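You operate a simulated robot arm through the tools that you are given. There is no shell and no other tool.

You are at the controls of a simulated robot arm. One attempt, no reset.

Task
Load the white towel roll and feed paper out to the red line.
Fine: it goes on the spindle of the towel dispenser; shut the dispenser cover before feeding. Where these are worked on the way, their far stop is far enough and under half their travel is too little: dispenser cover.

It is judged by the outcome, as a careful person would: the job done as asked, and still so three seconds after it is handed in. It fails if anything else is knocked over, pushed out of place, dropped, spilled or broken. Lids that push on must go on centred and level and be pressed home; caps that screw on are set level and turned clockwise until they are tight. Flat cloth is picked up by pressing the open fingertips on it (5 to 10 N) and closing them slowly along it; thin cloth reads only 2 to 8 mm in the jaws.

Robot
A 6-joint arm with a three-finger gripper, fixed in place. Base frame: the origin is on the floor under the middle of its stand, x ahead of it, y to its left, z up. Readings come in m, rad, newtons and seconds.
It reaches about 1.213 m from its shoulder. Its first joint turns from -2.897 to 2.897 rad. Payload 4.89 kg.
The tool frame sits at the grasp point between the pads (the TCP): z along the fingers, y along the line on which they close. The tips reach 0.03 m beyond it. The gripper opens to 0.164 m; its body begins 0.125 m behind the TCP.
Orientation is that of the tool frame in the base frame, as [roll, pitch, yaw] about the fixed x, y, z axes, in that order (R = Rz(yaw) Ry(pitch) Rx(roll)). With the fingers straight down and closing along the base's y, the tool's x points along the base's -x, its y along +y and its z along -z.

Tools
- The arm moves only by the tool step_arm. Its argument "motion" is a list of rows, each a list of 7 numbers: the shift along the base's x, y, z in units of 20 mm (1.0 is 20 mm), then the turn, a rotation vector about the base's x, y, z in units of 8 degrees (1.0 is 8 degrees), then the finger opening in m, from 0 to 0.164. In form: [[x, y, z, ax, ay, az, fingers], ...]. A call has 1 to 20 rows; each row shifts and turns the commanded pose from where the row before left it. A call with a number of a shift or a turn outside -1 to 1 is refused whole. Rows are played at 5 a second. More than 0.05 m and 0.15 rad between two rows, or a gripper value outside its range, and nothing of the call is played. Where a pose cannot be reached the arm comes as near as it can. A force on the tool above 40 N (or 10 N above the force at the start of the call, whichever is more), or a blocked arm, ends the call early, and 0.2 s more pass. The fingers move at their own pace (about 0.108 m/s each) and stop on an object; they squeeze with about 27 N. The grip force told is the motor's: it shows also when the fingers shut on nothing. Time passes only in rows, and 0.2 s behind the last, so rows that do not move let the fingers close. It gives the time, the measured TCP pose, the force on the tool (base axes), the opening and the grip force at its end, in the units of the frame above (readings bear some noise), with the torque about the TCP (base axes, N m) and any sound that the robot's microphone picked up.
- Cameras (640 x 400 px; columns grow to the right, rows downward): "scene" is fixed at [0.402, 0.4989, 1.5598]; the picture's right is [-1.00, -0.01, 0.00], its down [-0.00, 0.26, -0.97] and it looks along [0.00, -0.97, -0.26] (base axes); focal length 367 px, centre (320, 200). "wrist" rides on the gripper at [0.076, -0.002, -0.152] in the tool frame; the picture's right is [0.02, 1.00, 0.00], its down [-0.88, 0.02, -0.47] and it looks along [-0.47, 0.01, 0.88] (tool axes); focal length 247 px, centre (320, 200).
- snapshot(camera): a new picture of that camera. No time passes.
- lift_body(by): moves the trunk up (or, below 0, down) by that many m; the arm rides with it, the base frame stays. It gives what a move gives, with no picture.
- probe_pixels(camera, pixels): for up to 12 pixels [column, row] of the newest picture of that camera ("zoom" is the newest enlarged one), the place [x, y, z] in the base frame of the surface seen there, good to about 0.003 m. No time passes.
- close_up(camera, box): a new picture of the part [left, top, right, bottom] of that camera's present view, enlarged. No time passes.
- job_done(): hands the job in; it is judged then, once.

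Unless the task says otherwise, let go and move clear before handing in.

The tools are called after "Emit:" by a JSON object that holds its "fn" and its "kwargs". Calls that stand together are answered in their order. step_arm: Moves the arm, as the interface text tells. Its arguments: {"type":"object","properties":{"motion":{"type":"array"}},"required":["motion"]} The other tools are called the same way: lift_body (by) moves the trunk up or down; snapshot (camera) takes a picture; probe_pixels (camera, pixels) gives the place of the surface under pixels of a picture; close_up (camera, box) takes an enlarged picture of a part of a camera's view; job_done () hands the job in.

At the start:

```text
time: 0.0
tool_pos: [0.4906, -0.2933, 1.419]
tool_rot: [-3.141, -0.001, 3.139]
force: [1.0, -0.5, 0.8]
ft_torque: [0.0, 0.01, 0.02]
opening: 0.1637
grip_force: 0.0
trunk travel left (down, up): [-0.275, 0.115]
```

scene: 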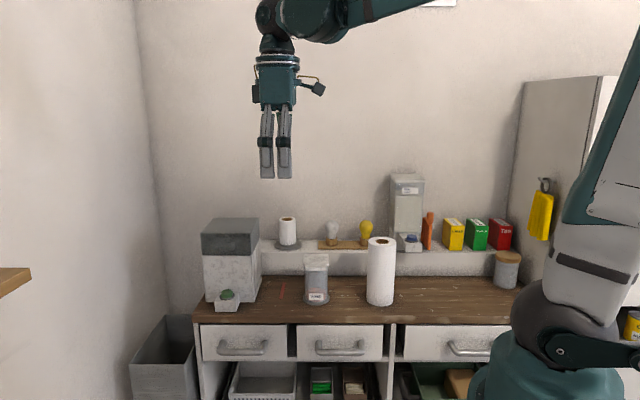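
wrist: 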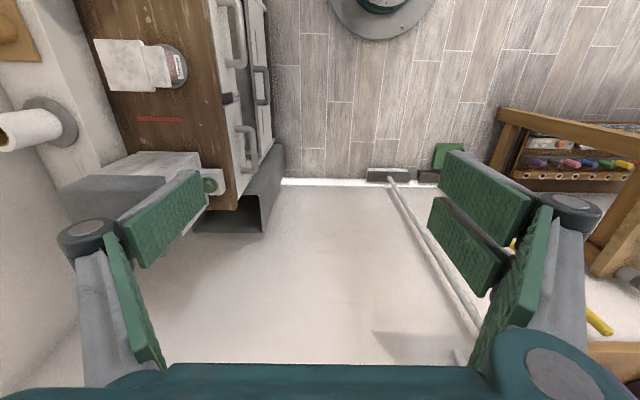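

The scene shows a grey box with a darker top and a green button (228,295), a small white roll on a stand (288,232), a taller white roll (380,270), and a red line near (282,290). I'll zoom in to identify them.

Emit:
{"fn": "close_up", "kwargs": {"camera": "scene", "box": [190, 200, 310, 320]}}

Emit:
{"fn": "close_up", "kwargs": {"camera": "scene", "box": [290, 160, 530, 320]}}

Emit:
{"fn": "close_up", "kwargs": {"camera": "wrist", "box": [0, 0, 280, 250]}}

```text
3.33 times, centred on (250, 260) of scene
```

zoom: 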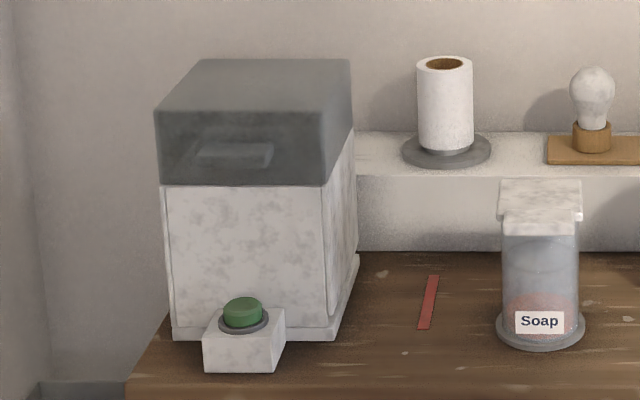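

```text
2.50 times, centred on (410, 240) of scene
```

zoom: 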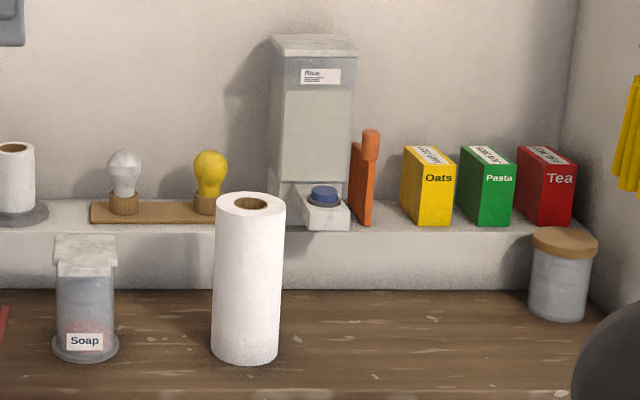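

```text
1.60 times, centred on (140, 125) of wrist
```

zoom: 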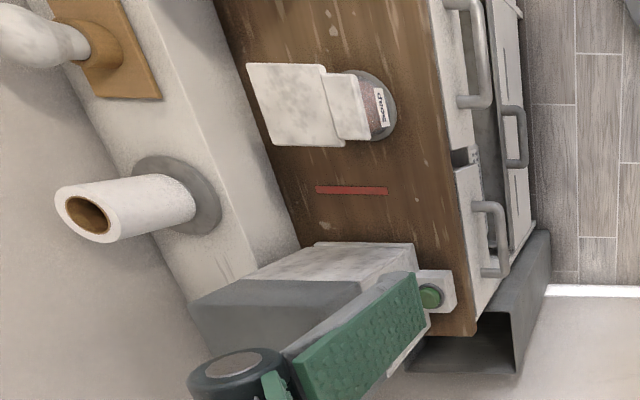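

Two white rolls are present and a dispenser with a dark hinged cover with a handle at zoom (235,153). I'll probe positions and sizes.

Emit:
{"fn": "close_up", "kwargs": {"camera": "scene", "box": [190, 200, 310, 320]}}

Emit:
{"fn": "probe_pixels", "kwargs": {"camera": "zoom", "pixels": [[200, 62], [345, 62], [160, 115], [322, 115], [165, 180], [320, 183], [240, 150], [240, 170], [242, 305], [242, 345], [340, 250], [350, 170]]}}

Emit:
{"fn": "probe_pixels", "kwargs": {"camera": "zoom", "pixels": [[175, 330], [325, 330], [435, 278], [423, 326], [445, 100], [420, 100], [470, 100], [445, 140], [445, 160], [410, 150], [488, 150], [445, 57]]}}

Emit:
{"fn": "probe_pixels", "kwargs": {"camera": "scene", "pixels": [[380, 270], [369, 270], [392, 270], [380, 302], [380, 239], [382, 247], [316, 275], [316, 258], [420, 300], [300, 260], [350, 260], [290, 215]]}}

```text
3.33 times, centred on (250, 260) of scene
```

zoom: 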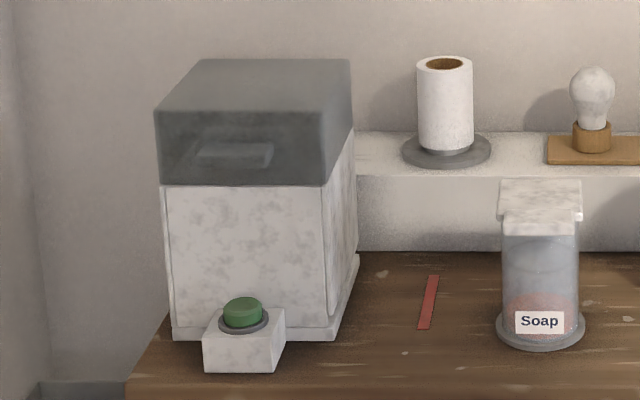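

```text
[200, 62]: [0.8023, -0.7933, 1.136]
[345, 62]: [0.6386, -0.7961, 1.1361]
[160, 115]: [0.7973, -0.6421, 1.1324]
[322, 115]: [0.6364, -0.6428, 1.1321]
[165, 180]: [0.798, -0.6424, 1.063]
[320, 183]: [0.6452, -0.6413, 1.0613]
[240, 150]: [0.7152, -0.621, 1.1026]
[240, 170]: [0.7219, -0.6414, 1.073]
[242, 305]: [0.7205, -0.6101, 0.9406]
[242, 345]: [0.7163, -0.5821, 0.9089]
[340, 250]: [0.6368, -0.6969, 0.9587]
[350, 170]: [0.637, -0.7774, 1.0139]
```

```text
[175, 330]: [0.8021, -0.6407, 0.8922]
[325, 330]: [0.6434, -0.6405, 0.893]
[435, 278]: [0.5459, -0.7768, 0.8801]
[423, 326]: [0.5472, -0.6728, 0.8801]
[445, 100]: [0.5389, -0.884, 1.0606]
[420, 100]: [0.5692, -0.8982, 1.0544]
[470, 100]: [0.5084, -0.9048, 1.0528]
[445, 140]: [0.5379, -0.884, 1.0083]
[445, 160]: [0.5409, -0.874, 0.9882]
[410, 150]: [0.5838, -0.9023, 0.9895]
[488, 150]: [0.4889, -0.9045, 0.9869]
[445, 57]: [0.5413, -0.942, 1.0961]
```

```text
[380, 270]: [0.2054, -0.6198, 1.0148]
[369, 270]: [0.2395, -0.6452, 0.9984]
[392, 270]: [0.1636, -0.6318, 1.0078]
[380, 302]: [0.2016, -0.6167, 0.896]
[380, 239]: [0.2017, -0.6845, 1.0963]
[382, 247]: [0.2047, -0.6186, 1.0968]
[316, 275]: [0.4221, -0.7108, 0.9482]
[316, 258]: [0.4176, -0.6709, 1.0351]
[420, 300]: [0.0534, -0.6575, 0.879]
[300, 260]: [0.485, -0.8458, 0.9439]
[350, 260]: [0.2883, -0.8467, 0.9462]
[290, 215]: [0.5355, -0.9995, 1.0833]
```

The dispenser spans x 0.637–0.802, y −0.64 to −0.795, z 0.88–1.136, with the cover from about z 1.06 up and a handle at about (0.715, −0.62, 1.09). I'll zoom on the handle and both rolls for exact dimensions.

Emit:
{"fn": "close_up", "kwargs": {"camera": "scene", "box": [196, 214, 264, 256]}}

Emit:
{"fn": "probe_pixels", "kwargs": {"camera": "zoom", "pixels": [[320, 120], [320, 150], [320, 180], [320, 200], [320, 220], [320, 240], [260, 200], [400, 200], [190, 200], [450, 200], [320, 280], [320, 100]]}}

```text
9.41 times, centred on (230, 235) of scene
```

zoom: 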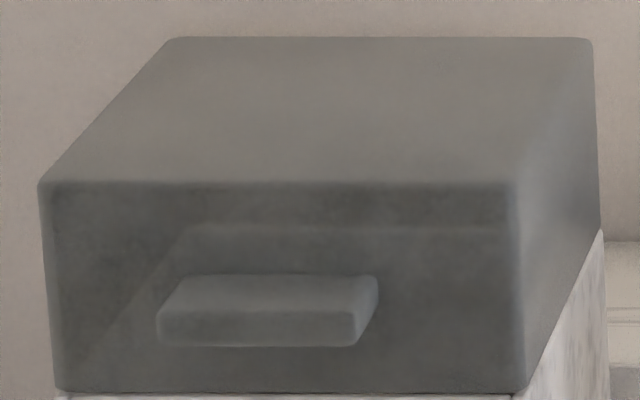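

```text
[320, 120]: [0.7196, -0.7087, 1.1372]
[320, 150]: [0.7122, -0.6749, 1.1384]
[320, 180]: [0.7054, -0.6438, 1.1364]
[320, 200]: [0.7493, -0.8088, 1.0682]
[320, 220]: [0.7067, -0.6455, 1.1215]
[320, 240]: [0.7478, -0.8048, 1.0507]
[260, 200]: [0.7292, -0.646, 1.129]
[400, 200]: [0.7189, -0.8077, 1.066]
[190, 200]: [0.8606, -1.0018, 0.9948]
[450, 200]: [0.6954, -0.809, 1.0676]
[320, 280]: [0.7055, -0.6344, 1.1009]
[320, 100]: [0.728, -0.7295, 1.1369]
```

The cover is translucent grey and the handle is a solid ledge at zoom (260,310). I'll probe its edges.

Emit:
{"fn": "probe_pixels", "kwargs": {"camera": "zoom", "pixels": [[260, 280], [260, 300], [260, 315], [260, 328], [260, 340], [165, 328], [350, 328], [370, 290], [185, 285], [260, 360], [260, 380], [240, 290]]}}

Emit:
{"fn": "probe_pixels", "kwargs": {"camera": "scene", "pixels": [[228, 291], [228, 296], [222, 305], [235, 305], [228, 300], [288, 220], [288, 240], [281, 247], [380, 243]]}}

```text
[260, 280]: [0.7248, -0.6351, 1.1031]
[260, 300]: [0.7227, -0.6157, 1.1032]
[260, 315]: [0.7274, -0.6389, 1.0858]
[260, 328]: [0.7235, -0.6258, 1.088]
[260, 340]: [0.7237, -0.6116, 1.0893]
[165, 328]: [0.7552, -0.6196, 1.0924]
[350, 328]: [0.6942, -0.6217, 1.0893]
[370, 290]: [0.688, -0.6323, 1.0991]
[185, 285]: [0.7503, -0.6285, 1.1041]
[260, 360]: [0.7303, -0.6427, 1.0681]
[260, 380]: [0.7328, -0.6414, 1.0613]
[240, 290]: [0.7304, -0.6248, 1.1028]
```

```text
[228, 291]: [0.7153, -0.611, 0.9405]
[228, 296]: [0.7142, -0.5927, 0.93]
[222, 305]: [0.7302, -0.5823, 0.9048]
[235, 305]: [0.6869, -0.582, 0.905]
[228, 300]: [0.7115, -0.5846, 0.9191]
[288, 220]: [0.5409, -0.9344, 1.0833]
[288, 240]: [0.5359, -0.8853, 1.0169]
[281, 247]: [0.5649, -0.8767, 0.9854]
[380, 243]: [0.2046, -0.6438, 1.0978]
```

The handle is a ledge at x 0.689–0.754, y −0.611 to −0.641, z 1.089–1.103. I'll move in front of the dispenser while turning the fingers to point along −y, so they close along z.

Emit:
{"fn": "step_arm", "kwargs": {"motion": [[0.958, -0.5, -0.85, -0.9375, 0, 0, 0.08], [0.958, -0.5, -0.85, -0.9375, 0, 0, 0.08], [0.958, -0.5, -0.85, -0.9375, 0, 0, 0.08], [0.958, -0.5, -0.85, -0.9375, 0, 0, 0.08], [0.958, -0.5, -0.85, -0.9375, 0, 0, 0.08], [0.958, -0.5, -0.85, -0.9375, 0, 0, 0.08], [0.958, -0.5, -0.85, -0.9375, 0, 0, 0.08], [0.958, -0.5, -0.85, -0.9375, 0, 0, 0.08], [0.958, -0.5, -0.85, -0.9375, 0, 0, 0.08], [0.958, -0.5, -0.85, -0.9375, 0, 0, 0.08], [0.958, -0.5, -0.85, -0.9375, 0, 0, 0.08], [0.958, -0.5, -0.85, -0.9375, 0, 0, 0.08]]}}

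Emit:
{"fn": "snapshot", "kwargs": {"camera": "scene"}}

Emit:
{"fn": "snapshot", "kwargs": {"camera": "wrist"}}

```text
time: 2.6
tool_pos: [0.7187, -0.4144, 1.2161]
tool_rot: [-1.569, 0.001, -3.141]
force: [-1.0, 0.2, 1.3]
ft_torque: [0.16, 0.02, 0.26]
opening: 0.08
grip_force: 0.0
trunk travel left (down, up): [-0.275, 0.115]
```

```text
taken
```

scene: 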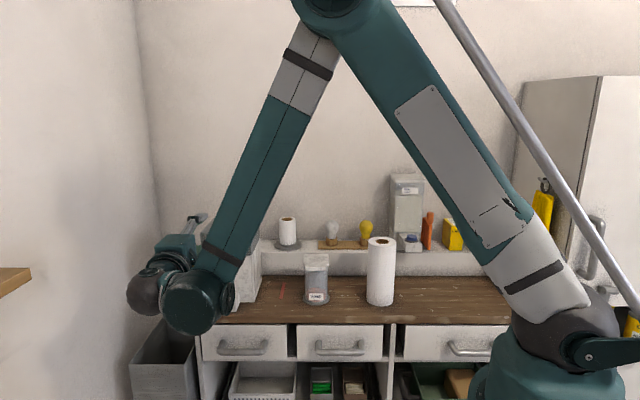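

```text
taken
```

wrist: 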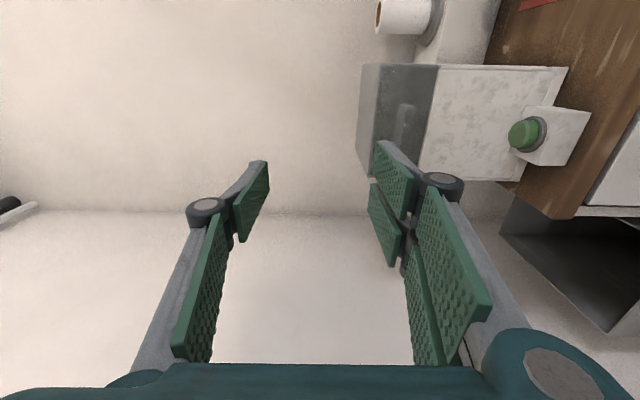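

Fingers now point at the dispenser; the handle shows at wrist (405,115). I'll descend to handle height and move in.

Emit:
{"fn": "step_arm", "kwargs": {"motion": [[0.07, -0.4, -1, 0, 0, 0, 0.08], [0, -0.4, -1, 0, 0, 0, 0.08], [0, -0.4, -1, 0, 0, 0, 0.08], [0, -0.4, -1, 0, 0, 0, 0.08], [0, -0.4, -1, 0, 0, 0, 0.08], [0, -0.4, -1, 0, 0, 0, 0.08], [0, -1, 0, 0, 0, 0, 0.08], [0, -1, 0, 0, 0, 0, 0.08], [0, -1, 0, 0, 0, 0, 0.08], [0, -1, 0, 0, 0, 0, 0.08], [0, -1, 0, 0, 0, 0, 0.08]]}}

Emit:
{"fn": "snapshot", "kwargs": {"camera": "wrist"}}

Emit:
{"fn": "snapshot", "kwargs": {"camera": "scene"}}

```text
time: 5.0
tool_pos: [0.7193, -0.5613, 1.0957]
tool_rot: [-1.571, 0.001, -3.141]
force: [-0.3, 0.6, 0.7]
ft_torque: [0.05, -0.02, 0.0]
opening: 0.0798
grip_force: 0.1
trunk travel left (down, up): [-0.275, 0.115]
```

```text
taken
```

wrist: 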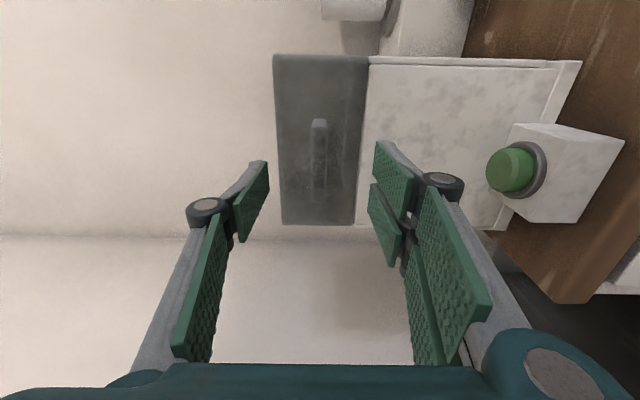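

```text
taken
```

scene: 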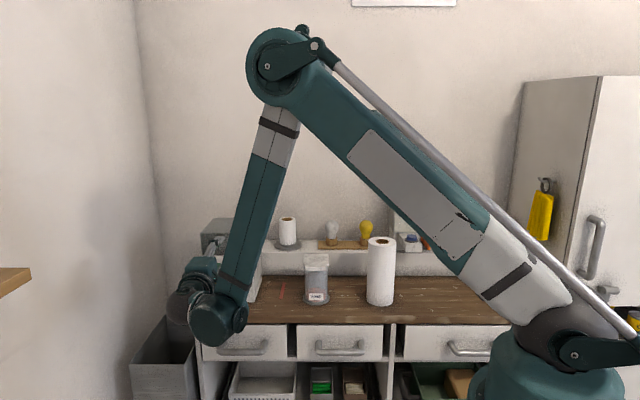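

The handle (wrist 318,155) is centred between the fingers. I'll advance the last 44 mm and close on it.

Emit:
{"fn": "step_arm", "kwargs": {"motion": [[0, -0.8, 0, 0, 0, 0, 0.06], [0, -0.7, 0, 0, 0, 0, 0.05], [0, -0.6, 0, 0, 0, 0, 0.04], [0, 0, 0, 0, 0, 0, 0.02], [0, 0, 0, 0, 0, 0, 0.0], [0, 0, 0, 0, 0, 0, 0.0], [0, 0, 0, 0, 0, 0, 0.0]]}}

Emit:
{"fn": "snapshot", "kwargs": {"camera": "wrist"}}

```text
time: 6.6
tool_pos: [0.721, -0.6041, 1.0943]
tool_rot: [-1.568, 0.0, 3.141]
force: [9.1, -8.0, 18.5]
ft_torque: [-0.58, 0.06, 0.46]
opening: 0.0136
grip_force: 44.6
trunk travel left (down, up): [-0.275, 0.115]
```

```text
taken
```

wrist: 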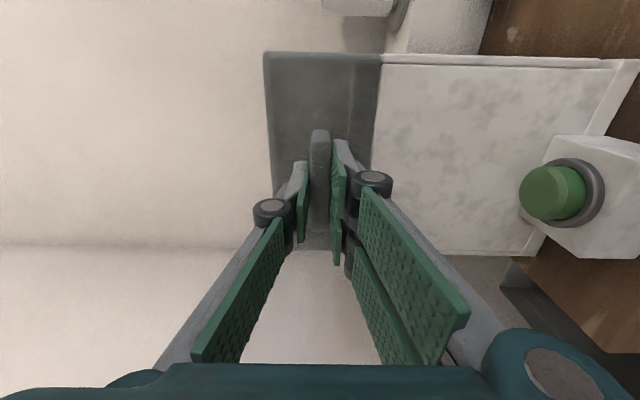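

The handle is gripped (opening 13.6 mm). I'll test the cover by lifting it 8° on an arc about an assumed rear hinge.

Emit:
{"fn": "step_arm", "kwargs": {"motion": [[0, -0.145, 0.66, 0.5, 0, 0, 0.0], [0, -0.19, 0.65, 0.5, 0, 0, 0.0]]}}

Emit:
{"fn": "snapshot", "kwargs": {"camera": "wrist"}}

```text
time: 7.2
tool_pos: [0.7214, -0.6111, 1.1234]
tool_rot: [-1.71, 0.002, 3.14]
force: [-9.9, 7.0, 1.2]
ft_torque: [-0.09, 0.09, 0.33]
opening: 0.0137
grip_force: 45.0
trunk travel left (down, up): [-0.275, 0.115]
```

```text
taken
```

wrist: 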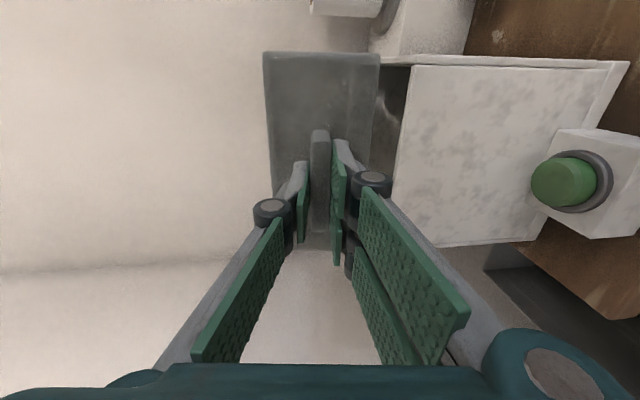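

The cover is opening (gap at wrist (395,90)), with small forces, so the rear hinge guess is right. I'll continue the arc to 38°.

Emit:
{"fn": "step_arm", "kwargs": {"motion": [[0, -0.37, 0.95, 0.75, 0, 0, 0.0], [0, -0.47, 0.9, 0.75, 0, 0, 0.0], [0, -0.555, 0.85, 0.75, 0, 0, 0.0], [0, -0.645, 0.785, 0.75, 0, 0, 0.0], [0, -0.725, 0.715, 0.75, 0, 0, 0.0]]}}

Emit:
{"fn": "snapshot", "kwargs": {"camera": "wrist"}}

Emit:
{"fn": "snapshot", "kwargs": {"camera": "scene"}}

```text
time: 8.4
tool_pos: [0.7195, -0.6651, 1.2061]
tool_rot: [-2.234, 0.002, -3.14]
force: [14.0, 11.2, 22.1]
ft_torque: [-1.47, -0.75, 0.97]
opening: 0.0147
grip_force: 45.2
trunk travel left (down, up): [-0.275, 0.115]
```

```text
taken
```

wrist: 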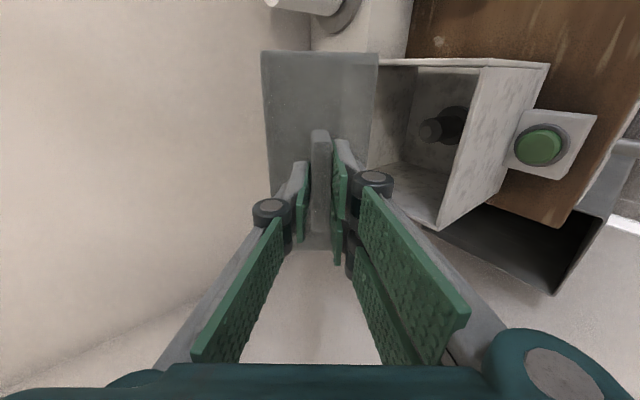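

```text
taken
```

scene: 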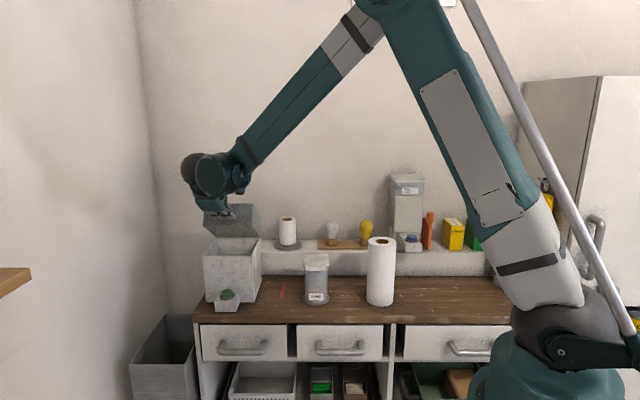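

The interior is open-topped with a vertical post at wrist (440,128). I'll zoom and probe it before continuing.

Emit:
{"fn": "close_up", "kwargs": {"camera": "wrist", "box": [360, 40, 560, 240]}}

Emit:
{"fn": "probe_pixels", "kwargs": {"camera": "wrist", "pixels": [[430, 130], [450, 128], [462, 125], [440, 125], [405, 155], [475, 140], [540, 70], [470, 75], [440, 225], [435, 100]]}}

```text
2.00 times, centred on (460, 140) of wrist
```

zoom: 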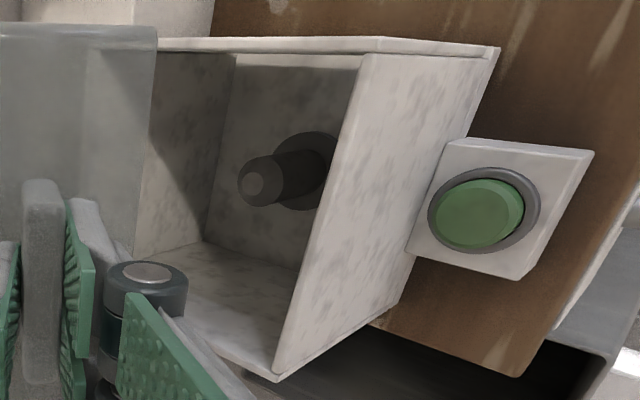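

```text
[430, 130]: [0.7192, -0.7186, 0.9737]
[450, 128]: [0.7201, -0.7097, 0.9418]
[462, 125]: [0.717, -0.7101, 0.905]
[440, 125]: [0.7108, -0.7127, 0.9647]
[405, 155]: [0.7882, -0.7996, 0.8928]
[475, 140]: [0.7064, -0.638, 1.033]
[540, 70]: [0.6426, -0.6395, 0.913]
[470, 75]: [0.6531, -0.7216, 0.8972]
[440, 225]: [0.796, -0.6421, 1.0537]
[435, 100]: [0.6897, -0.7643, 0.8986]
```

The spindle is vertical at about (0.719, −0.718), top z ≈ 0.974, base disc z ≈ 0.905. The tall roll (0.217 m) would stand with its top at 1.12, just under the cover, so it is the fit. I'll continue opening.

Emit:
{"fn": "step_arm", "kwargs": {"motion": [[0, -0.795, 0.635, 0.75, 0, 0, 0.0], [0, -0.855, 0.545, 0.75, 0, 0, 0.0], [0, -0.91, 0.455, 0.75, 0, 0, 0.0], [0, -0.95, 0.36, 0.75, 0, 0, 0.0]]}}

Emit:
{"fn": "snapshot", "kwargs": {"camera": "wrist"}}

Emit:
{"fn": "snapshot", "kwargs": {"camera": "scene"}}

```text
time: 8.8
tool_pos: [0.7193, -0.6741, 1.2132]
tool_rot: [-2.294, 0.002, -3.14]
force: [2.4, 8.0, 16.9]
ft_torque: [-1.54, 0.48, -1.33]
opening: 0.0148
grip_force: 45.2
trunk travel left (down, up): [-0.275, 0.115]
stopped in row 1: the force on the tool passed its limit at 40 N (the readings are from after the stop); the commanded pose is now the measured one
```

```text
taken
```

wrist: 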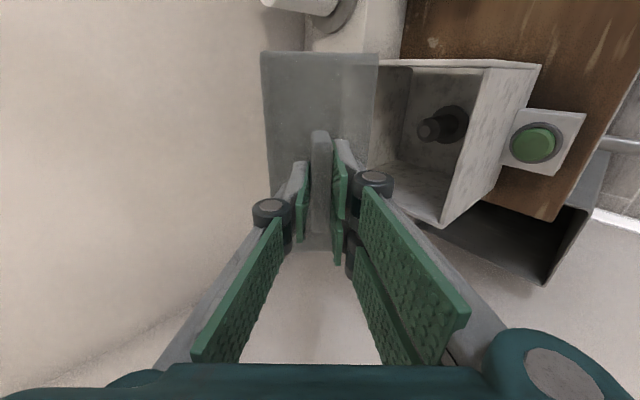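

```text
taken
```

scene: 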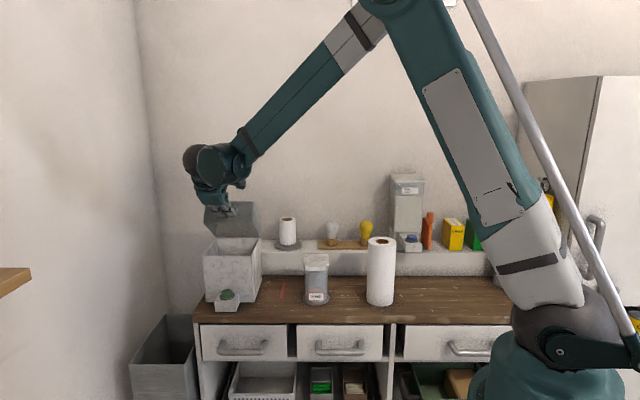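

The push-back was along the radial direction, so it's just a stiff grip fighting a slightly different hinge. I'll loosen the fingers a bit so they carry the handle from below rather than clamp it, and look.

Emit:
{"fn": "step_arm", "kwargs": {"motion": [[0, 0, 0, 0, 0, 0, 0.022], [0, 0, 0, 0, 0, 0, 0.026], [0, 0, 0, 0, 0, 0, 0.026]]}}

Emit:
{"fn": "snapshot", "kwargs": {"camera": "wrist"}}

```text
time: 9.6
tool_pos: [0.7206, -0.6749, 1.2134]
tool_rot: [-2.293, 0.002, -3.139]
force: [1.9, 1.2, -0.7]
ft_torque: [0.0, -0.01, -0.01]
opening: 0.0262
grip_force: 0.1
trunk travel left (down, up): [-0.275, 0.115]
```

```text
taken
```

wrist: 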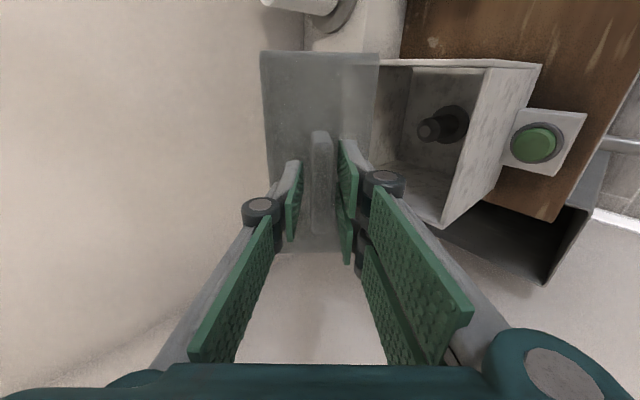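

The cover holds itself open with no force on the tool, and the handle (wrist 322,180) is still between the fingers. I'll continue the arc with this loose hold.

Emit:
{"fn": "step_arm", "kwargs": {"motion": [[0, 0.15, 0.13, 0, 0, 0, 0.026], [0, -0.84, 0.6, 0.75, 0, 0, 0.026], [0, -0.905, 0.515, 0.75, 0, 0, 0.026], [0, -0.95, 0.42, 0.75, 0, 0, 0.026], [0, -0.99, 0.315, 0.75, 0, 0, 0.026]]}}

Emit:
{"fn": "snapshot", "kwargs": {"camera": "wrist"}}

Emit:
{"fn": "snapshot", "kwargs": {"camera": "scene"}}

```text
time: 10.8
tool_pos: [0.7204, -0.7458, 1.2543]
tool_rot: [-2.711, 0.002, -3.139]
force: [0.3, 0.7, 0.2]
ft_torque: [-0.1, 0.0, -0.01]
opening: 0.0263
grip_force: 0.0
trunk travel left (down, up): [-0.275, 0.115]
```

```text
taken
```

wrist: 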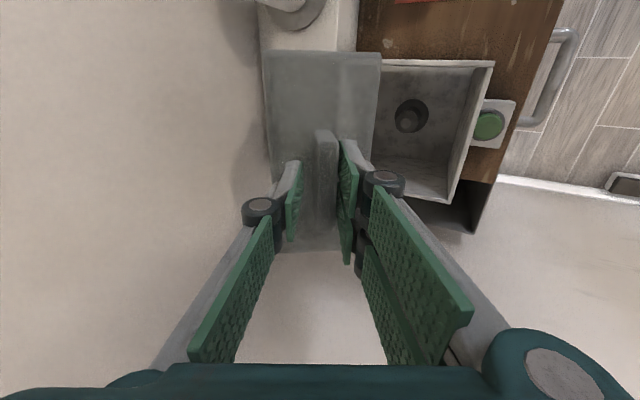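

```text
taken
```

scene: 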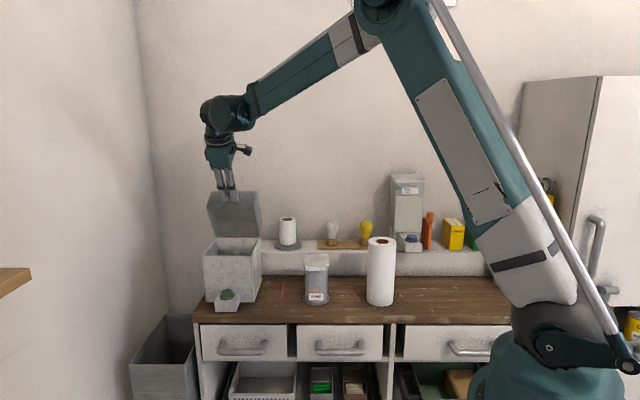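

The cover is about 65° open. I'll continue to near-vertical and beyond until I feel its stop.

Emit:
{"fn": "step_arm", "kwargs": {"motion": [[0, -1.0, 0.21, 0.75, 0, 0, 0.026], [0, -1.0, 0.105, 0.75, 0, 0, 0.026], [0, -1.0, 0.0, 0.75, 0, 0, 0.026], [0, -1.0, -0.1, 0.75, 0, 0, 0.026]]}}

Emit:
{"fn": "snapshot", "kwargs": {"camera": "wrist"}}

Emit:
{"fn": "snapshot", "kwargs": {"camera": "scene"}}

```text
time: 11.7
tool_pos: [0.719, -0.8141, 1.2622]
tool_rot: [-3.072, 0.005, -3.141]
force: [-2.9, 0.7, 14.5]
ft_torque: [-0.67, 0.16, -0.09]
opening: 0.0272
grip_force: 1.4
trunk travel left (down, up): [-0.275, 0.115]
stopped in row 4: the force on the tool passed its limit at 48 N (the readings are from after the stop); the commanded pose is now the measured one
```

```text
taken
```

wrist: 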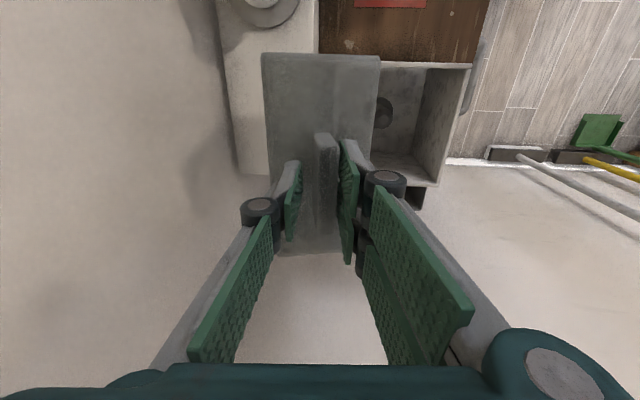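

```text
taken
```

scene: 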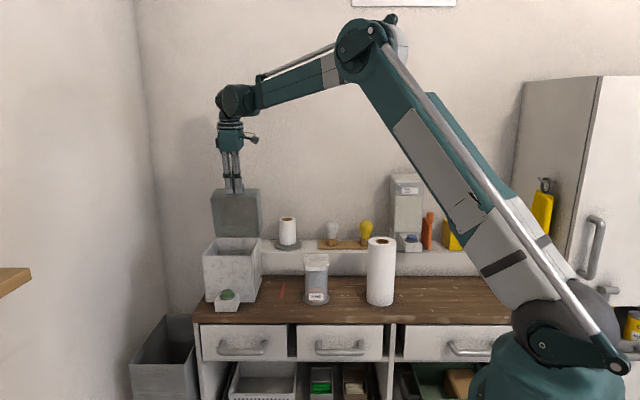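

The cover is about 86° open and pushing back, likely its stop. I'll open the fingers and back straight off to see if it stays.

Emit:
{"fn": "step_arm", "kwargs": {"motion": [[0, 0, 0, 0, 0, 0, 0.04], [0, 0, 0, 0, 0, 0, 0.05], [0, 0.05, 0.8, 0, 0, 0, 0.05], [0, 0.05, 1, 0, 0, 0, 0.05], [0, 0.05, 1, 0, 0, 0, 0.05], [0, 0.05, 1, 0, 0, 0, 0.05]]}}

Emit:
{"fn": "snapshot", "kwargs": {"camera": "wrist"}}

Emit:
{"fn": "close_up", "kwargs": {"camera": "scene", "box": [190, 180, 310, 320]}}

```text
time: 13.1
tool_pos: [0.7178, -0.8141, 1.3375]
tool_rot: [-3.074, 0.004, 3.14]
force: [-0.5, 0.3, -0.6]
ft_torque: [0.0, 0.04, 0.01]
opening: 0.0497
grip_force: 0.0
trunk travel left (down, up): [-0.275, 0.115]
```

```text
taken
```

wrist: 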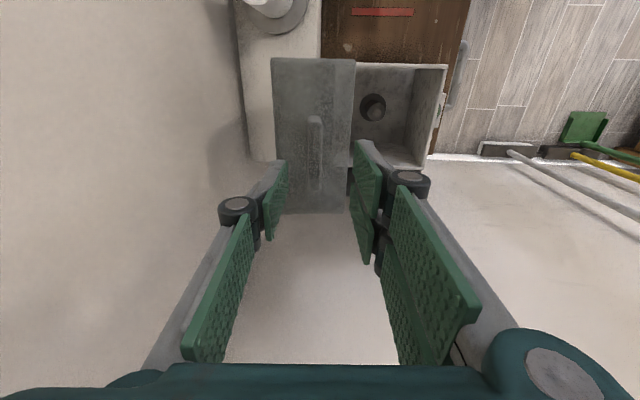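

```text
2.86 times, centred on (250, 250) of scene
```

zoom: 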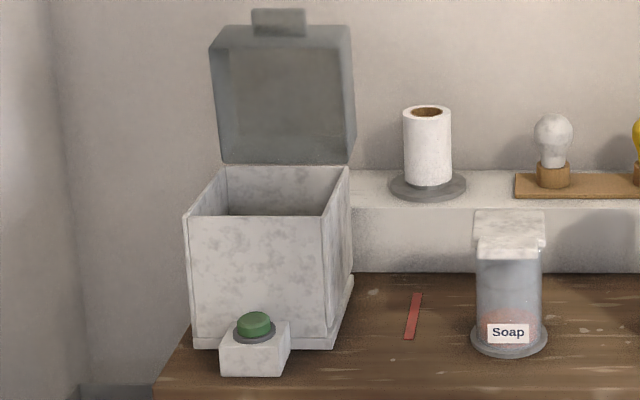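

The cover stays open by itself. I'll probe the open cover and the box interior to know the clearances for loading.

Emit:
{"fn": "probe_pixels", "kwargs": {"camera": "zoom", "pixels": [[280, 40], [280, 100], [280, 155], [225, 100], [340, 100], [280, 15], [270, 190], [280, 212], [190, 214], [330, 214], [348, 168], [218, 168]]}}

Emit:
{"fn": "probe_pixels", "kwargs": {"camera": "wrist", "pixels": [[374, 110], [380, 118], [362, 110], [386, 105], [365, 75], [420, 80], [430, 70], [412, 150], [352, 70], [345, 120], [316, 150], [280, 100]]}}

Emit:
{"fn": "close_up", "kwargs": {"camera": "wrist", "box": [260, 30, 460, 230]}}

```text
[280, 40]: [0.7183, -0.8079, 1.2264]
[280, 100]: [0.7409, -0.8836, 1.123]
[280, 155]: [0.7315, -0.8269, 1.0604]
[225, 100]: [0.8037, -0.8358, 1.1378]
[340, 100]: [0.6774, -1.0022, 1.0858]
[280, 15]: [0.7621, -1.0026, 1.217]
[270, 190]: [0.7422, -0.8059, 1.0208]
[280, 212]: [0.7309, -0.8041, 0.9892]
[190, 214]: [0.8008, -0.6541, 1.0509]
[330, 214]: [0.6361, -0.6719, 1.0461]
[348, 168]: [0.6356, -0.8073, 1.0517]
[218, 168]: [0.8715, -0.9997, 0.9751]
```

```text
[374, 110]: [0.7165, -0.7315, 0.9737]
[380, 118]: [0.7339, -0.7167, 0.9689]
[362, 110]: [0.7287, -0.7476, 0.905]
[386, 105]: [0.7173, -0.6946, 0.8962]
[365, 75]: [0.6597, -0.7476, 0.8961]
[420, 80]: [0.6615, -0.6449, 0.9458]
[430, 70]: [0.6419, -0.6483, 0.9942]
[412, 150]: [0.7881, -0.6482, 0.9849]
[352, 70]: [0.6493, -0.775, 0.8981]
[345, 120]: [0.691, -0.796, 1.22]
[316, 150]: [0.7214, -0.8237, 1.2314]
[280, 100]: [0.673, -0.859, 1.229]
```

```text
2.00 times, centred on (360, 130) of wrist
```

zoom: 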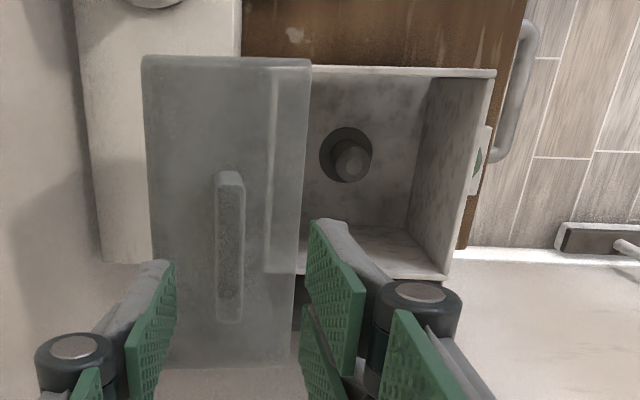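

I need an accurate spindle centre; I'll probe the spindle top and base disc edges in the zoom view (around zoom (350,160)).

Emit:
{"fn": "close_up", "kwargs": {"camera": "wrist", "box": [345, 80, 405, 140]}}

```text
6.67 times, centred on (375, 110) of wrist
```

zoom: 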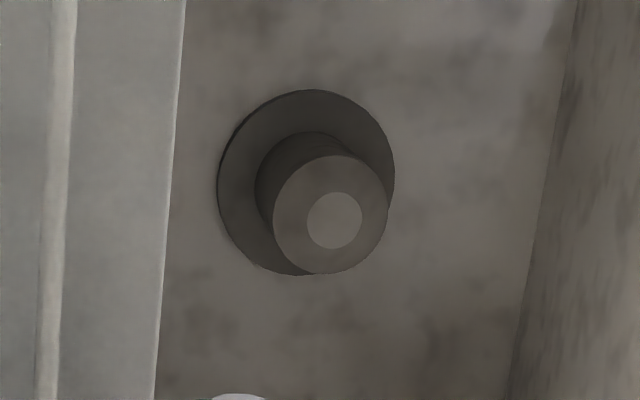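

Emit:
{"fn": "probe_pixels", "kwargs": {"camera": "zoom", "pixels": [[334, 220], [310, 220], [360, 220], [334, 195], [334, 247], [285, 215], [380, 215], [334, 165], [334, 265], [225, 180], [300, 95], [390, 170]]}}

```text
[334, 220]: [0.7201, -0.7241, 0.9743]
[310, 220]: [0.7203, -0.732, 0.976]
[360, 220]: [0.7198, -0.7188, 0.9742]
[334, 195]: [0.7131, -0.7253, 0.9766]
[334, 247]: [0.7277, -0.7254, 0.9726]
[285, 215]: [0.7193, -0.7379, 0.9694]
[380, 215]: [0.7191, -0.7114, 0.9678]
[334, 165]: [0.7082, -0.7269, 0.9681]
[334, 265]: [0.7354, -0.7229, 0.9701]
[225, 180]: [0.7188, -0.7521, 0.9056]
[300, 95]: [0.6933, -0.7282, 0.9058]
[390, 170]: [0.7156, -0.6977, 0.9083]
```

The spindle centre is (0.720, −0.725), tip z 0.975, radius ~16 mm, base disc z 0.906. Next I'll carry the open hand toward the tall roll, turning the wrist −90° so the fingers close along x and the camera stays on the +y side.

Emit:
{"fn": "step_arm", "kwargs": {"motion": [[0, 1, 0.4, 0.16, 0, 0, 0.05], [0, 1, 0.4, 0.16, 0, 0, 0.05], [0, 1, 0.4, 0.16, 0, 0, 0.05], [-1, 0.29, 0, 0, 0, -0.66, 0.08], [-1, 0.29, 0, 0, 0, -0.66, 0.1], [-1, 0.29, 0, 0, 0, -0.66, 0.12], [-1, 0.29, 0, 0, 0, -0.66, 0.13], [-1, 0.29, 0, 0, 0, -0.66, 0.13], [-1, 0.29, 0, 0, 0, -0.66, 0.13], [-1, 0.29, 0, 0, 0, -0.66, 0.13], [-1, 0.29, 0, 0, 0, -0.66, 0.13], [-1, 0.29, 0, 0, 0, -0.66, 0.13], [-1, 0.29, 0, 0, 0, -0.66, 0.13], [-1, 0.29, 0, 0, 0, -0.66, 0.13], [-1, 0.29, 0, 0, 0, -0.66, 0.13], [-1, 0.29, 0, 0, 0, -0.66, 0.13], [-1, 0.29, 0, 0, 0, -0.66, 0.13], [-1, 0.29, 0, 0, 0, -0.66, 0.13], [-1, 0.29, 0, 0, 0, -0.66, 0.13], [-1, 0.29, 0, 0, 0, -0.66, 0.13]]}}

Emit:
{"fn": "snapshot", "kwargs": {"camera": "wrist"}}

Emit:
{"fn": "snapshot", "kwargs": {"camera": "scene"}}

```text
time: 17.3
tool_pos: [0.3809, -0.6537, 1.361]
tool_rot: [-3.141, 0.004, 1.574]
force: [0.9, -1.0, 0.1]
ft_torque: [0.06, 0.13, -0.02]
opening: 0.1301
grip_force: 0.1
trunk travel left (down, up): [-0.275, 0.115]
```

```text
taken
```

wrist: 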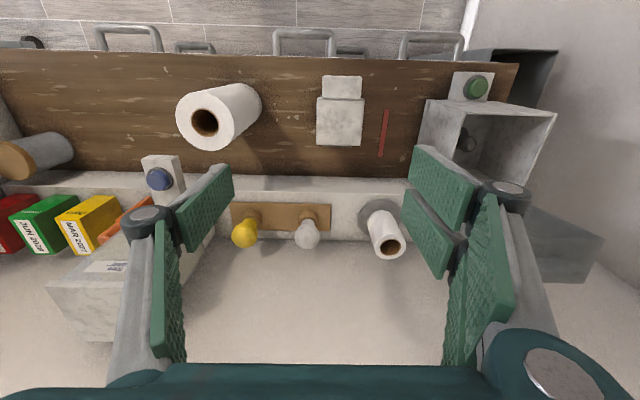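

```text
taken
```

scene: 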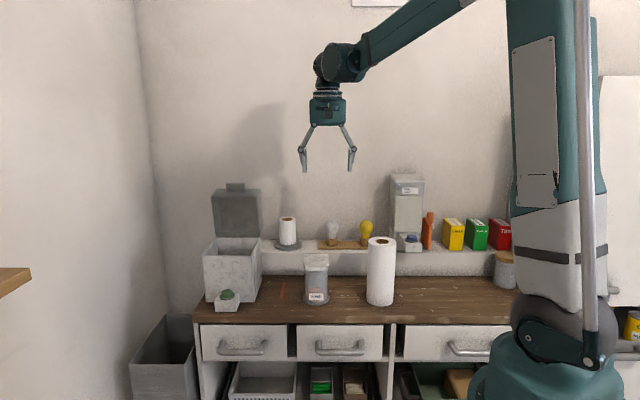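

The wrist now looks from the front side; both rolls are visible at (218,115) and (385,235). I'll zoom on both tops to get centres and hole sizes.

Emit:
{"fn": "close_up", "kwargs": {"camera": "wrist", "box": [170, 75, 270, 155]}}

Emit:
{"fn": "probe_pixels", "kwargs": {"camera": "wrist", "pixels": [[177, 118], [230, 126], [204, 149], [200, 91], [191, 121], [217, 124], [204, 134], [203, 109], [190, 100], [225, 140]]}}

Emit:
{"fn": "probe_pixels", "kwargs": {"camera": "wrist", "pixels": [[374, 245], [404, 246], [390, 257], [388, 237], [384, 246], [397, 247], [365, 210], [400, 215], [380, 202]]}}

```text
5.00 times, centred on (220, 115) of wrist
```

zoom: 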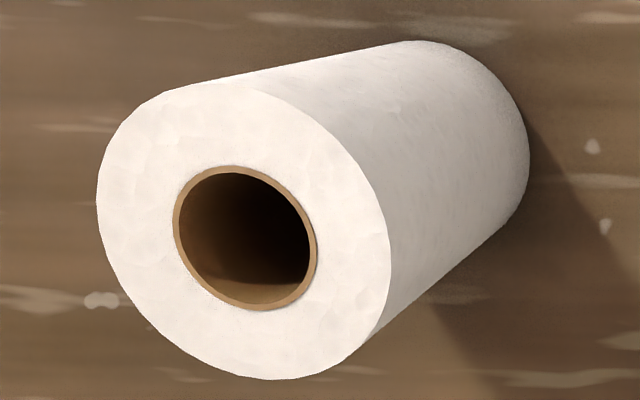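

```text
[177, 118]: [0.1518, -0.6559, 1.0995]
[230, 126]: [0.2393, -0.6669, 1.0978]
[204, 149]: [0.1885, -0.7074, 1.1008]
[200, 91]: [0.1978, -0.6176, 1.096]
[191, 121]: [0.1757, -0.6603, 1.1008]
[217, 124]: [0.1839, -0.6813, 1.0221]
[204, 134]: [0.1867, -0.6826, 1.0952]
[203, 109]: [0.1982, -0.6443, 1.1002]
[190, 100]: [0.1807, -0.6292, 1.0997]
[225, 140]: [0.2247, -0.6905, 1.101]
```

```text
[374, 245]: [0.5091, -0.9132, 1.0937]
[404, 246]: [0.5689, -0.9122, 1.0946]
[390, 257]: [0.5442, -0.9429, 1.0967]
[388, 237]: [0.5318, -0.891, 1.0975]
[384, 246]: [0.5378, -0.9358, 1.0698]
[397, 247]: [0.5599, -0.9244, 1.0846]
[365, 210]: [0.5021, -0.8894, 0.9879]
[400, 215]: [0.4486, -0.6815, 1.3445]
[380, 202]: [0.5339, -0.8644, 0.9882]
```

The tall roll is ~0.09 m in diameter with a ~44 mm hole, fits the spindle. I'll probe its rim precisely.

Emit:
{"fn": "close_up", "kwargs": {"camera": "wrist", "box": [170, 75, 270, 155]}}

Emit:
{"fn": "probe_pixels", "kwargs": {"camera": "zoom", "pixels": [[102, 200], [384, 270], [210, 88], [270, 375], [140, 120], [345, 340], [165, 235], [322, 245], [250, 162], [240, 314], [140, 320], [340, 150]]}}

```text
5.00 times, centred on (220, 115) of wrist
```

zoom: 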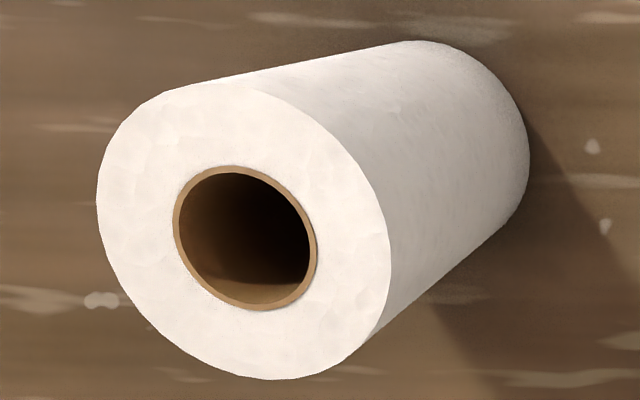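

```text
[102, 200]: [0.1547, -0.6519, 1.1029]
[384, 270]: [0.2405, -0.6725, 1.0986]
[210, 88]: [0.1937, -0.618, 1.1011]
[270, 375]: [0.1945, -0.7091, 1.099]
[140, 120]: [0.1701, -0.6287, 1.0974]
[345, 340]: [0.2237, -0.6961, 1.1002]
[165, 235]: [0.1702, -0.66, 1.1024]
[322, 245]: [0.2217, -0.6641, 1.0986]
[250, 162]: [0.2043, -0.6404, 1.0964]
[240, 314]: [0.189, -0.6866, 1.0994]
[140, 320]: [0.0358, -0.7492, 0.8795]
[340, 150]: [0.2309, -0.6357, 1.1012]
```

Roll centre (0.1965, −0.6627), top z 1.10, radius 45 mm. I'll move above it with the hand open to 0.13 m and verify.

Emit:
{"fn": "step_arm", "kwargs": {"motion": [[-0.922, -0.045, -0.7, 0, 0, 0, 0.14], [-0.922, -0.045, -0.7, 0, 0, 0, 0.14], [-0.922, -0.045, -0.7, 0, 0, 0, 0.14], [-0.922, -0.045, -0.7, 0, 0, 0, 0.14], [-0.922, -0.045, -0.7, 0, 0, 0, 0.14], [-0.922, -0.045, -0.7, 0, 0, 0, 0.14], [-0.922, -0.045, -0.7, 0, 0, 0, 0.14], [-0.922, -0.045, -0.7, 0, 0, 0, 0.14], [-0.922, -0.045, -0.7, 0, 0, 0, 0.14], [-0.922, -0.045, -0.7, 0, 0, 0, 0.14]]}}

Emit:
{"fn": "snapshot", "kwargs": {"camera": "wrist"}}

Emit:
{"fn": "snapshot", "kwargs": {"camera": "scene"}}

```text
time: 19.5
tool_pos: [0.1939, -0.6615, 1.2223]
tool_rot: [-3.14, 0.004, 1.577]
force: [1.0, 0.0, 0.1]
ft_torque: [-0.03, 0.04, -0.01]
opening: 0.1401
grip_force: 0.1
trunk travel left (down, up): [-0.275, 0.115]
```

```text
taken
```

wrist: 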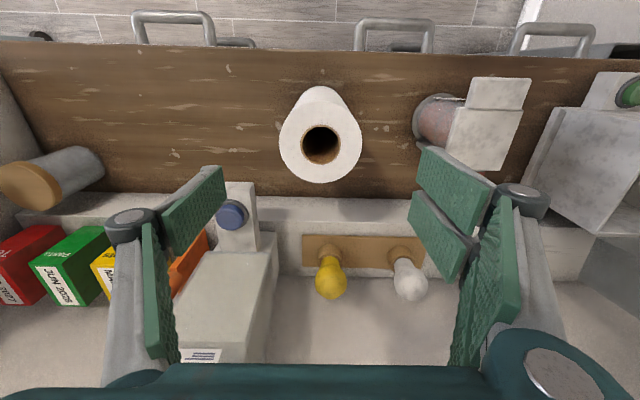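

```text
taken
```

scene: 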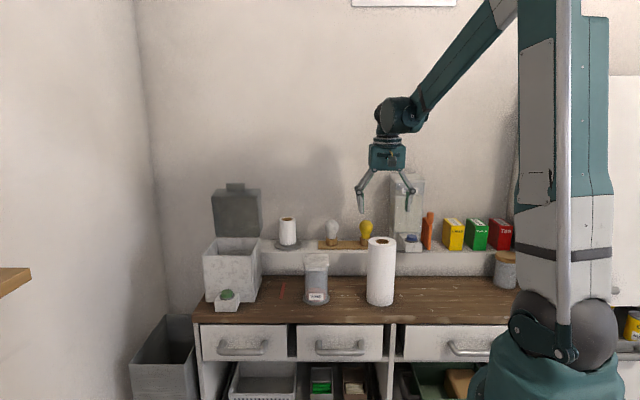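

The roll is centred at column 320 between the fingers. I'll probe its rim once more for final centring.

Emit:
{"fn": "probe_pixels", "kwargs": {"camera": "wrist", "pixels": [[282, 142], [359, 145], [321, 108], [320, 181], [302, 145], [340, 145], [321, 126], [321, 163]]}}

```text
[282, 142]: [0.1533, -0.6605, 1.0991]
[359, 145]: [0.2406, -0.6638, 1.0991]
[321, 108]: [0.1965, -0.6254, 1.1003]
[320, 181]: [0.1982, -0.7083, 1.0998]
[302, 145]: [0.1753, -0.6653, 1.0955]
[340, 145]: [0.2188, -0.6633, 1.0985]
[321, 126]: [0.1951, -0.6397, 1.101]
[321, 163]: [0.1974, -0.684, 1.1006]
```

Centre is (0.197, −0.662). I'll shift 3 mm and descend around the roll's top.

Emit:
{"fn": "step_arm", "kwargs": {"motion": [[0.15, -0.02, -0.95, 0, 0, -0.04, 0.14], [0, 0, -0.95, 0, 0, 0, 0.14], [0, 0, -0.95, 0, 0, 0, 0.14], [0, 0, -0.95, 0, 0, 0, 0.14], [0, 0, -0.95, 0, 0, 0, 0.14], [0, 0, -0.95, 0, 0, 0, 0.14], [0, 0, -0.95, 0, 0, 0, 0.14], [0, 0, -0.95, 0, 0, 0, 0.14]]}}

Emit:
{"fn": "snapshot", "kwargs": {"camera": "wrist"}}

Emit:
{"fn": "close_up", "kwargs": {"camera": "scene", "box": [320, 130, 460, 320]}}

```text
time: 21.3
tool_pos: [0.1994, -0.6624, 1.0684]
tool_rot: [-3.14, 0.003, 1.569]
force: [-0.7, 0.8, -0.1]
ft_torque: [-0.13, -0.07, 0.0]
opening: 0.1401
grip_force: 0.1
trunk travel left (down, up): [-0.275, 0.115]
```

```text
taken
```

wrist: 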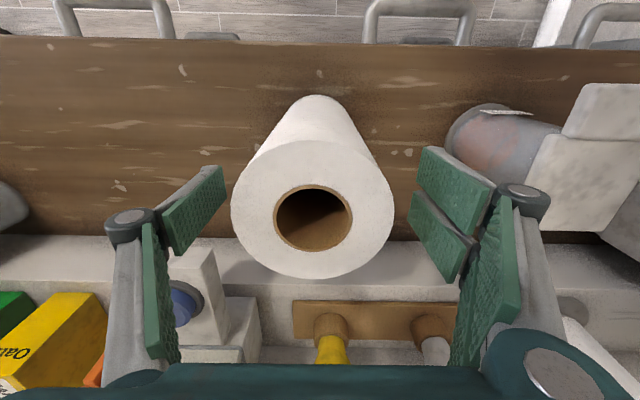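

```text
2.11 times, centred on (390, 225) of scene
```

zoom: 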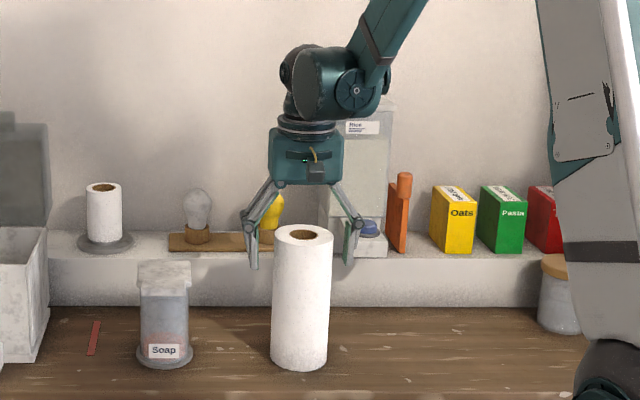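

The fingers straddle the roll's top 6 cm. I'll close on it gently in place.

Emit:
{"fn": "step_arm", "kwargs": {"motion": [[-0.1, 0, 0, 0, 0, 0, 0.12], [0, 0, 0, 0, 0, 0, 0.1], [0, 0, 0, 0, 0, 0, 0.09], [0, 0, 0, 0, 0, 0, 0.085], [0, 0, 0, 0, 0, 0, 0.08], [0, 0, 0, 0, 0, 0, 0.08]]}}

Emit:
{"fn": "snapshot", "kwargs": {"camera": "wrist"}}

```text
time: 22.7
tool_pos: [0.1983, -0.662, 1.068]
tool_rot: [-3.14, 0.003, 1.569]
force: [0.1, 0.0, 1.1]
ft_torque: [-0.04, 0.0, 0.0]
opening: 0.0982
grip_force: 27.0
trunk travel left (down, up): [-0.275, 0.115]
```

```text
taken
```

wrist: 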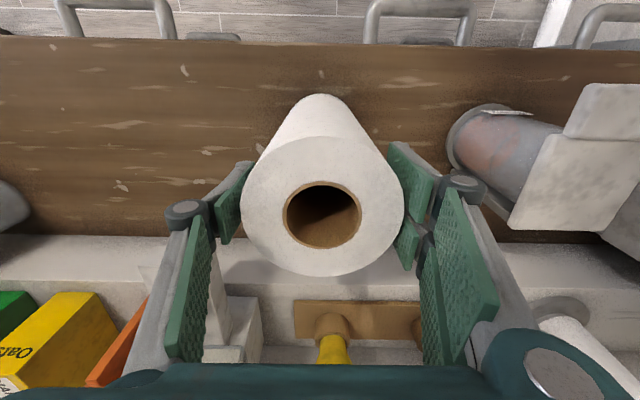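

Gripped at 27 N. I'll lift gently and check it stays upright in the hand.

Emit:
{"fn": "step_arm", "kwargs": {"motion": [[0, 0, 0.3, 0, 0, 0, 0.08], [0, 0, 0.6, 0, 0, 0, 0.08], [0, 0, 0.8, 0, 0, 0, 0.08], [0, 0, 0.8, 0, 0, 0, 0.08]]}}

Emit:
{"fn": "snapshot", "kwargs": {"camera": "wrist"}}

Emit:
{"fn": "close_up", "kwargs": {"camera": "scene", "box": [320, 130, 460, 320]}}

```text
time: 23.7
tool_pos: [0.1975, -0.6627, 1.1184]
tool_rot: [3.142, 0.004, 1.568]
force: [-0.5, -0.3, -2.7]
ft_torque: [0.03, 0.02, 0.0]
opening: 0.0981
grip_force: 26.9
trunk travel left (down, up): [-0.275, 0.115]
```

```text
taken
```

wrist: 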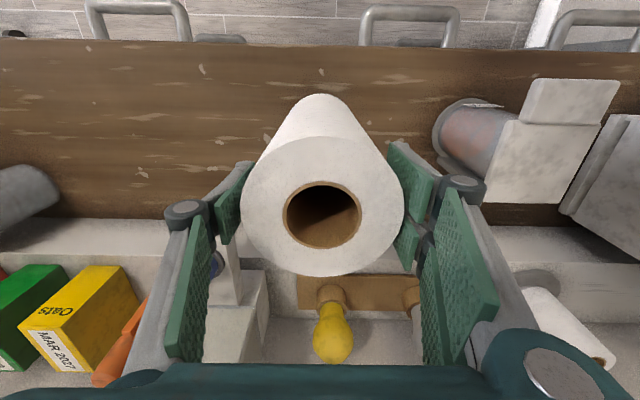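

```text
2.11 times, centred on (390, 225) of scene
```

zoom: 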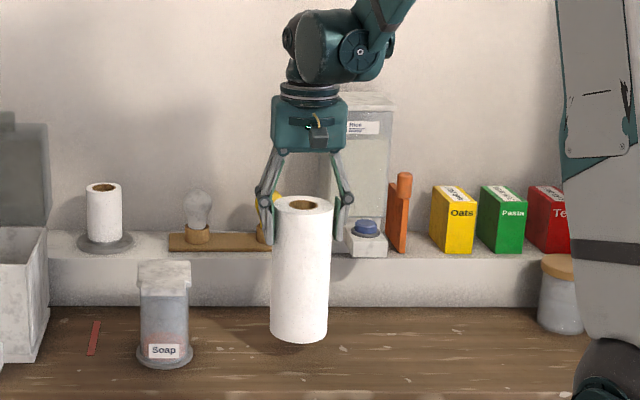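

The roll lifted cleanly and stayed level. I'll raise it well above the soap bottle and the box rim, then carry it toward the dispenser.

Emit:
{"fn": "step_arm", "kwargs": {"motion": [[0, 0, 1, 0, 0, 0, 0.08], [0, 0, 1, 0, 0, 0, 0.08], [0, 0, 1, 0, 0, 0, 0.08], [0, 0, 1, 0, 0, 0, 0.08], [0, 0, 1, 0, 0, 0, 0.08], [0, 0, 1, 0, 0, 0, 0.08], [0, 0, 1, 0, 0, 0, 0.08], [0, 0, 1, 0, 0, 0, 0.08], [1, 0, 0.2, 0, 0, 0, 0.08], [1, 0, 0.2, 0, 0, 0, 0.08], [1, 0, 0.2, 0, 0, 0, 0.08], [1, 0, 0.2, 0, 0, 0, 0.08], [1, 0, 0.2, 0, 0, 0, 0.08], [1, 0, 0.2, 0, 0, 0, 0.08], [1, 0, 0.2, 0, 0, 0, 0.08], [1, 0, 0.2, 0, 0, 0, 0.08], [1, 0, 0.2, 0, 0, 0, 0.08], [1, 0, 0.2, 0, 0, 0, 0.08]]}}

Emit:
{"fn": "step_arm", "kwargs": {"motion": [[1, -0.1, 0, 0, 0, 0, 0.08], [1, -0.1, 0, 0, 0, 0, 0.08], [1, -0.1, 0, 0, 0, 0, 0.08], [1, -0.1, 0, 0, 0, 0, 0.08], [1, -0.1, 0, 0, 0, 0, 0.08], [1, -0.1, 0, 0, 0, 0, 0.08], [1, -0.1, 0, 0, 0, 0, 0.08], [1, -0.1, 0, 0, 0, 0, 0.08], [1, -0.1, 0, 0, 0, 0, 0.08], [1, -0.1, 0, 0, 0, 0, 0.08], [1, -0.1, 0, 0, 0, 0, 0.08], [1, -0.1, 0, 0, 0, 0, 0.08], [1, -0.2, 0, 0, 0, 0, 0.08], [1, -0.2, 0, 0, 0, 0, 0.08]]}}

Emit:
{"fn": "snapshot", "kwargs": {"camera": "wrist"}}

Emit:
{"fn": "snapshot", "kwargs": {"camera": "scene"}}

```text
time: 27.5
tool_pos: [0.3973, -0.6612, 1.318]
tool_rot: [-3.141, 0.003, 1.569]
force: [-0.4, 0.4, -1.6]
ft_torque: [-0.01, 0.01, 0.0]
opening: 0.0979
grip_force: 27.2
trunk travel left (down, up): [-0.275, 0.115]
```

```text
time: 30.5
tool_pos: [0.6787, -0.6916, 1.3186]
tool_rot: [-3.139, 0.004, 1.569]
force: [-0.4, 0.4, -1.9]
ft_torque: [-0.01, -0.06, -0.03]
opening: 0.0981
grip_force: 26.8
trunk travel left (down, up): [-0.275, 0.115]
```

```text
taken
```

wrist: 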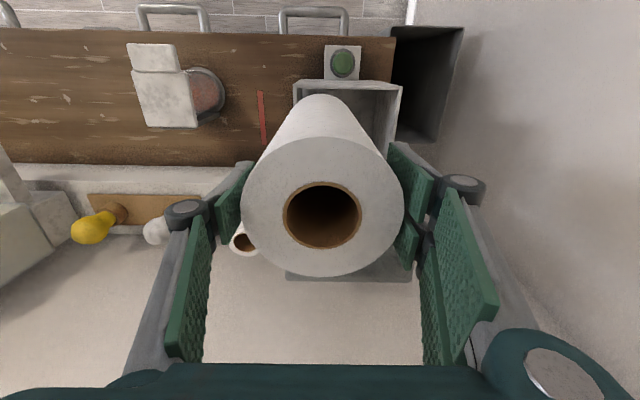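

```text
taken
```

scene: 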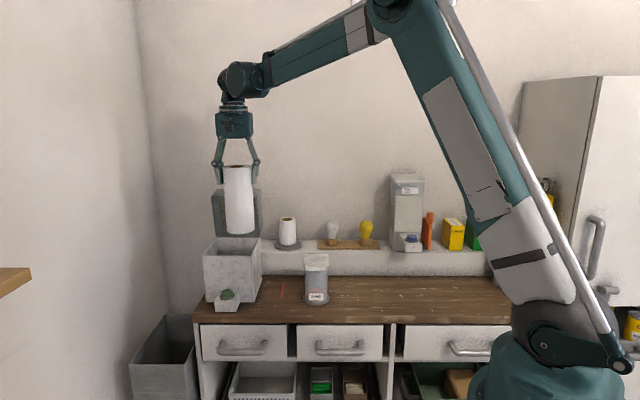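

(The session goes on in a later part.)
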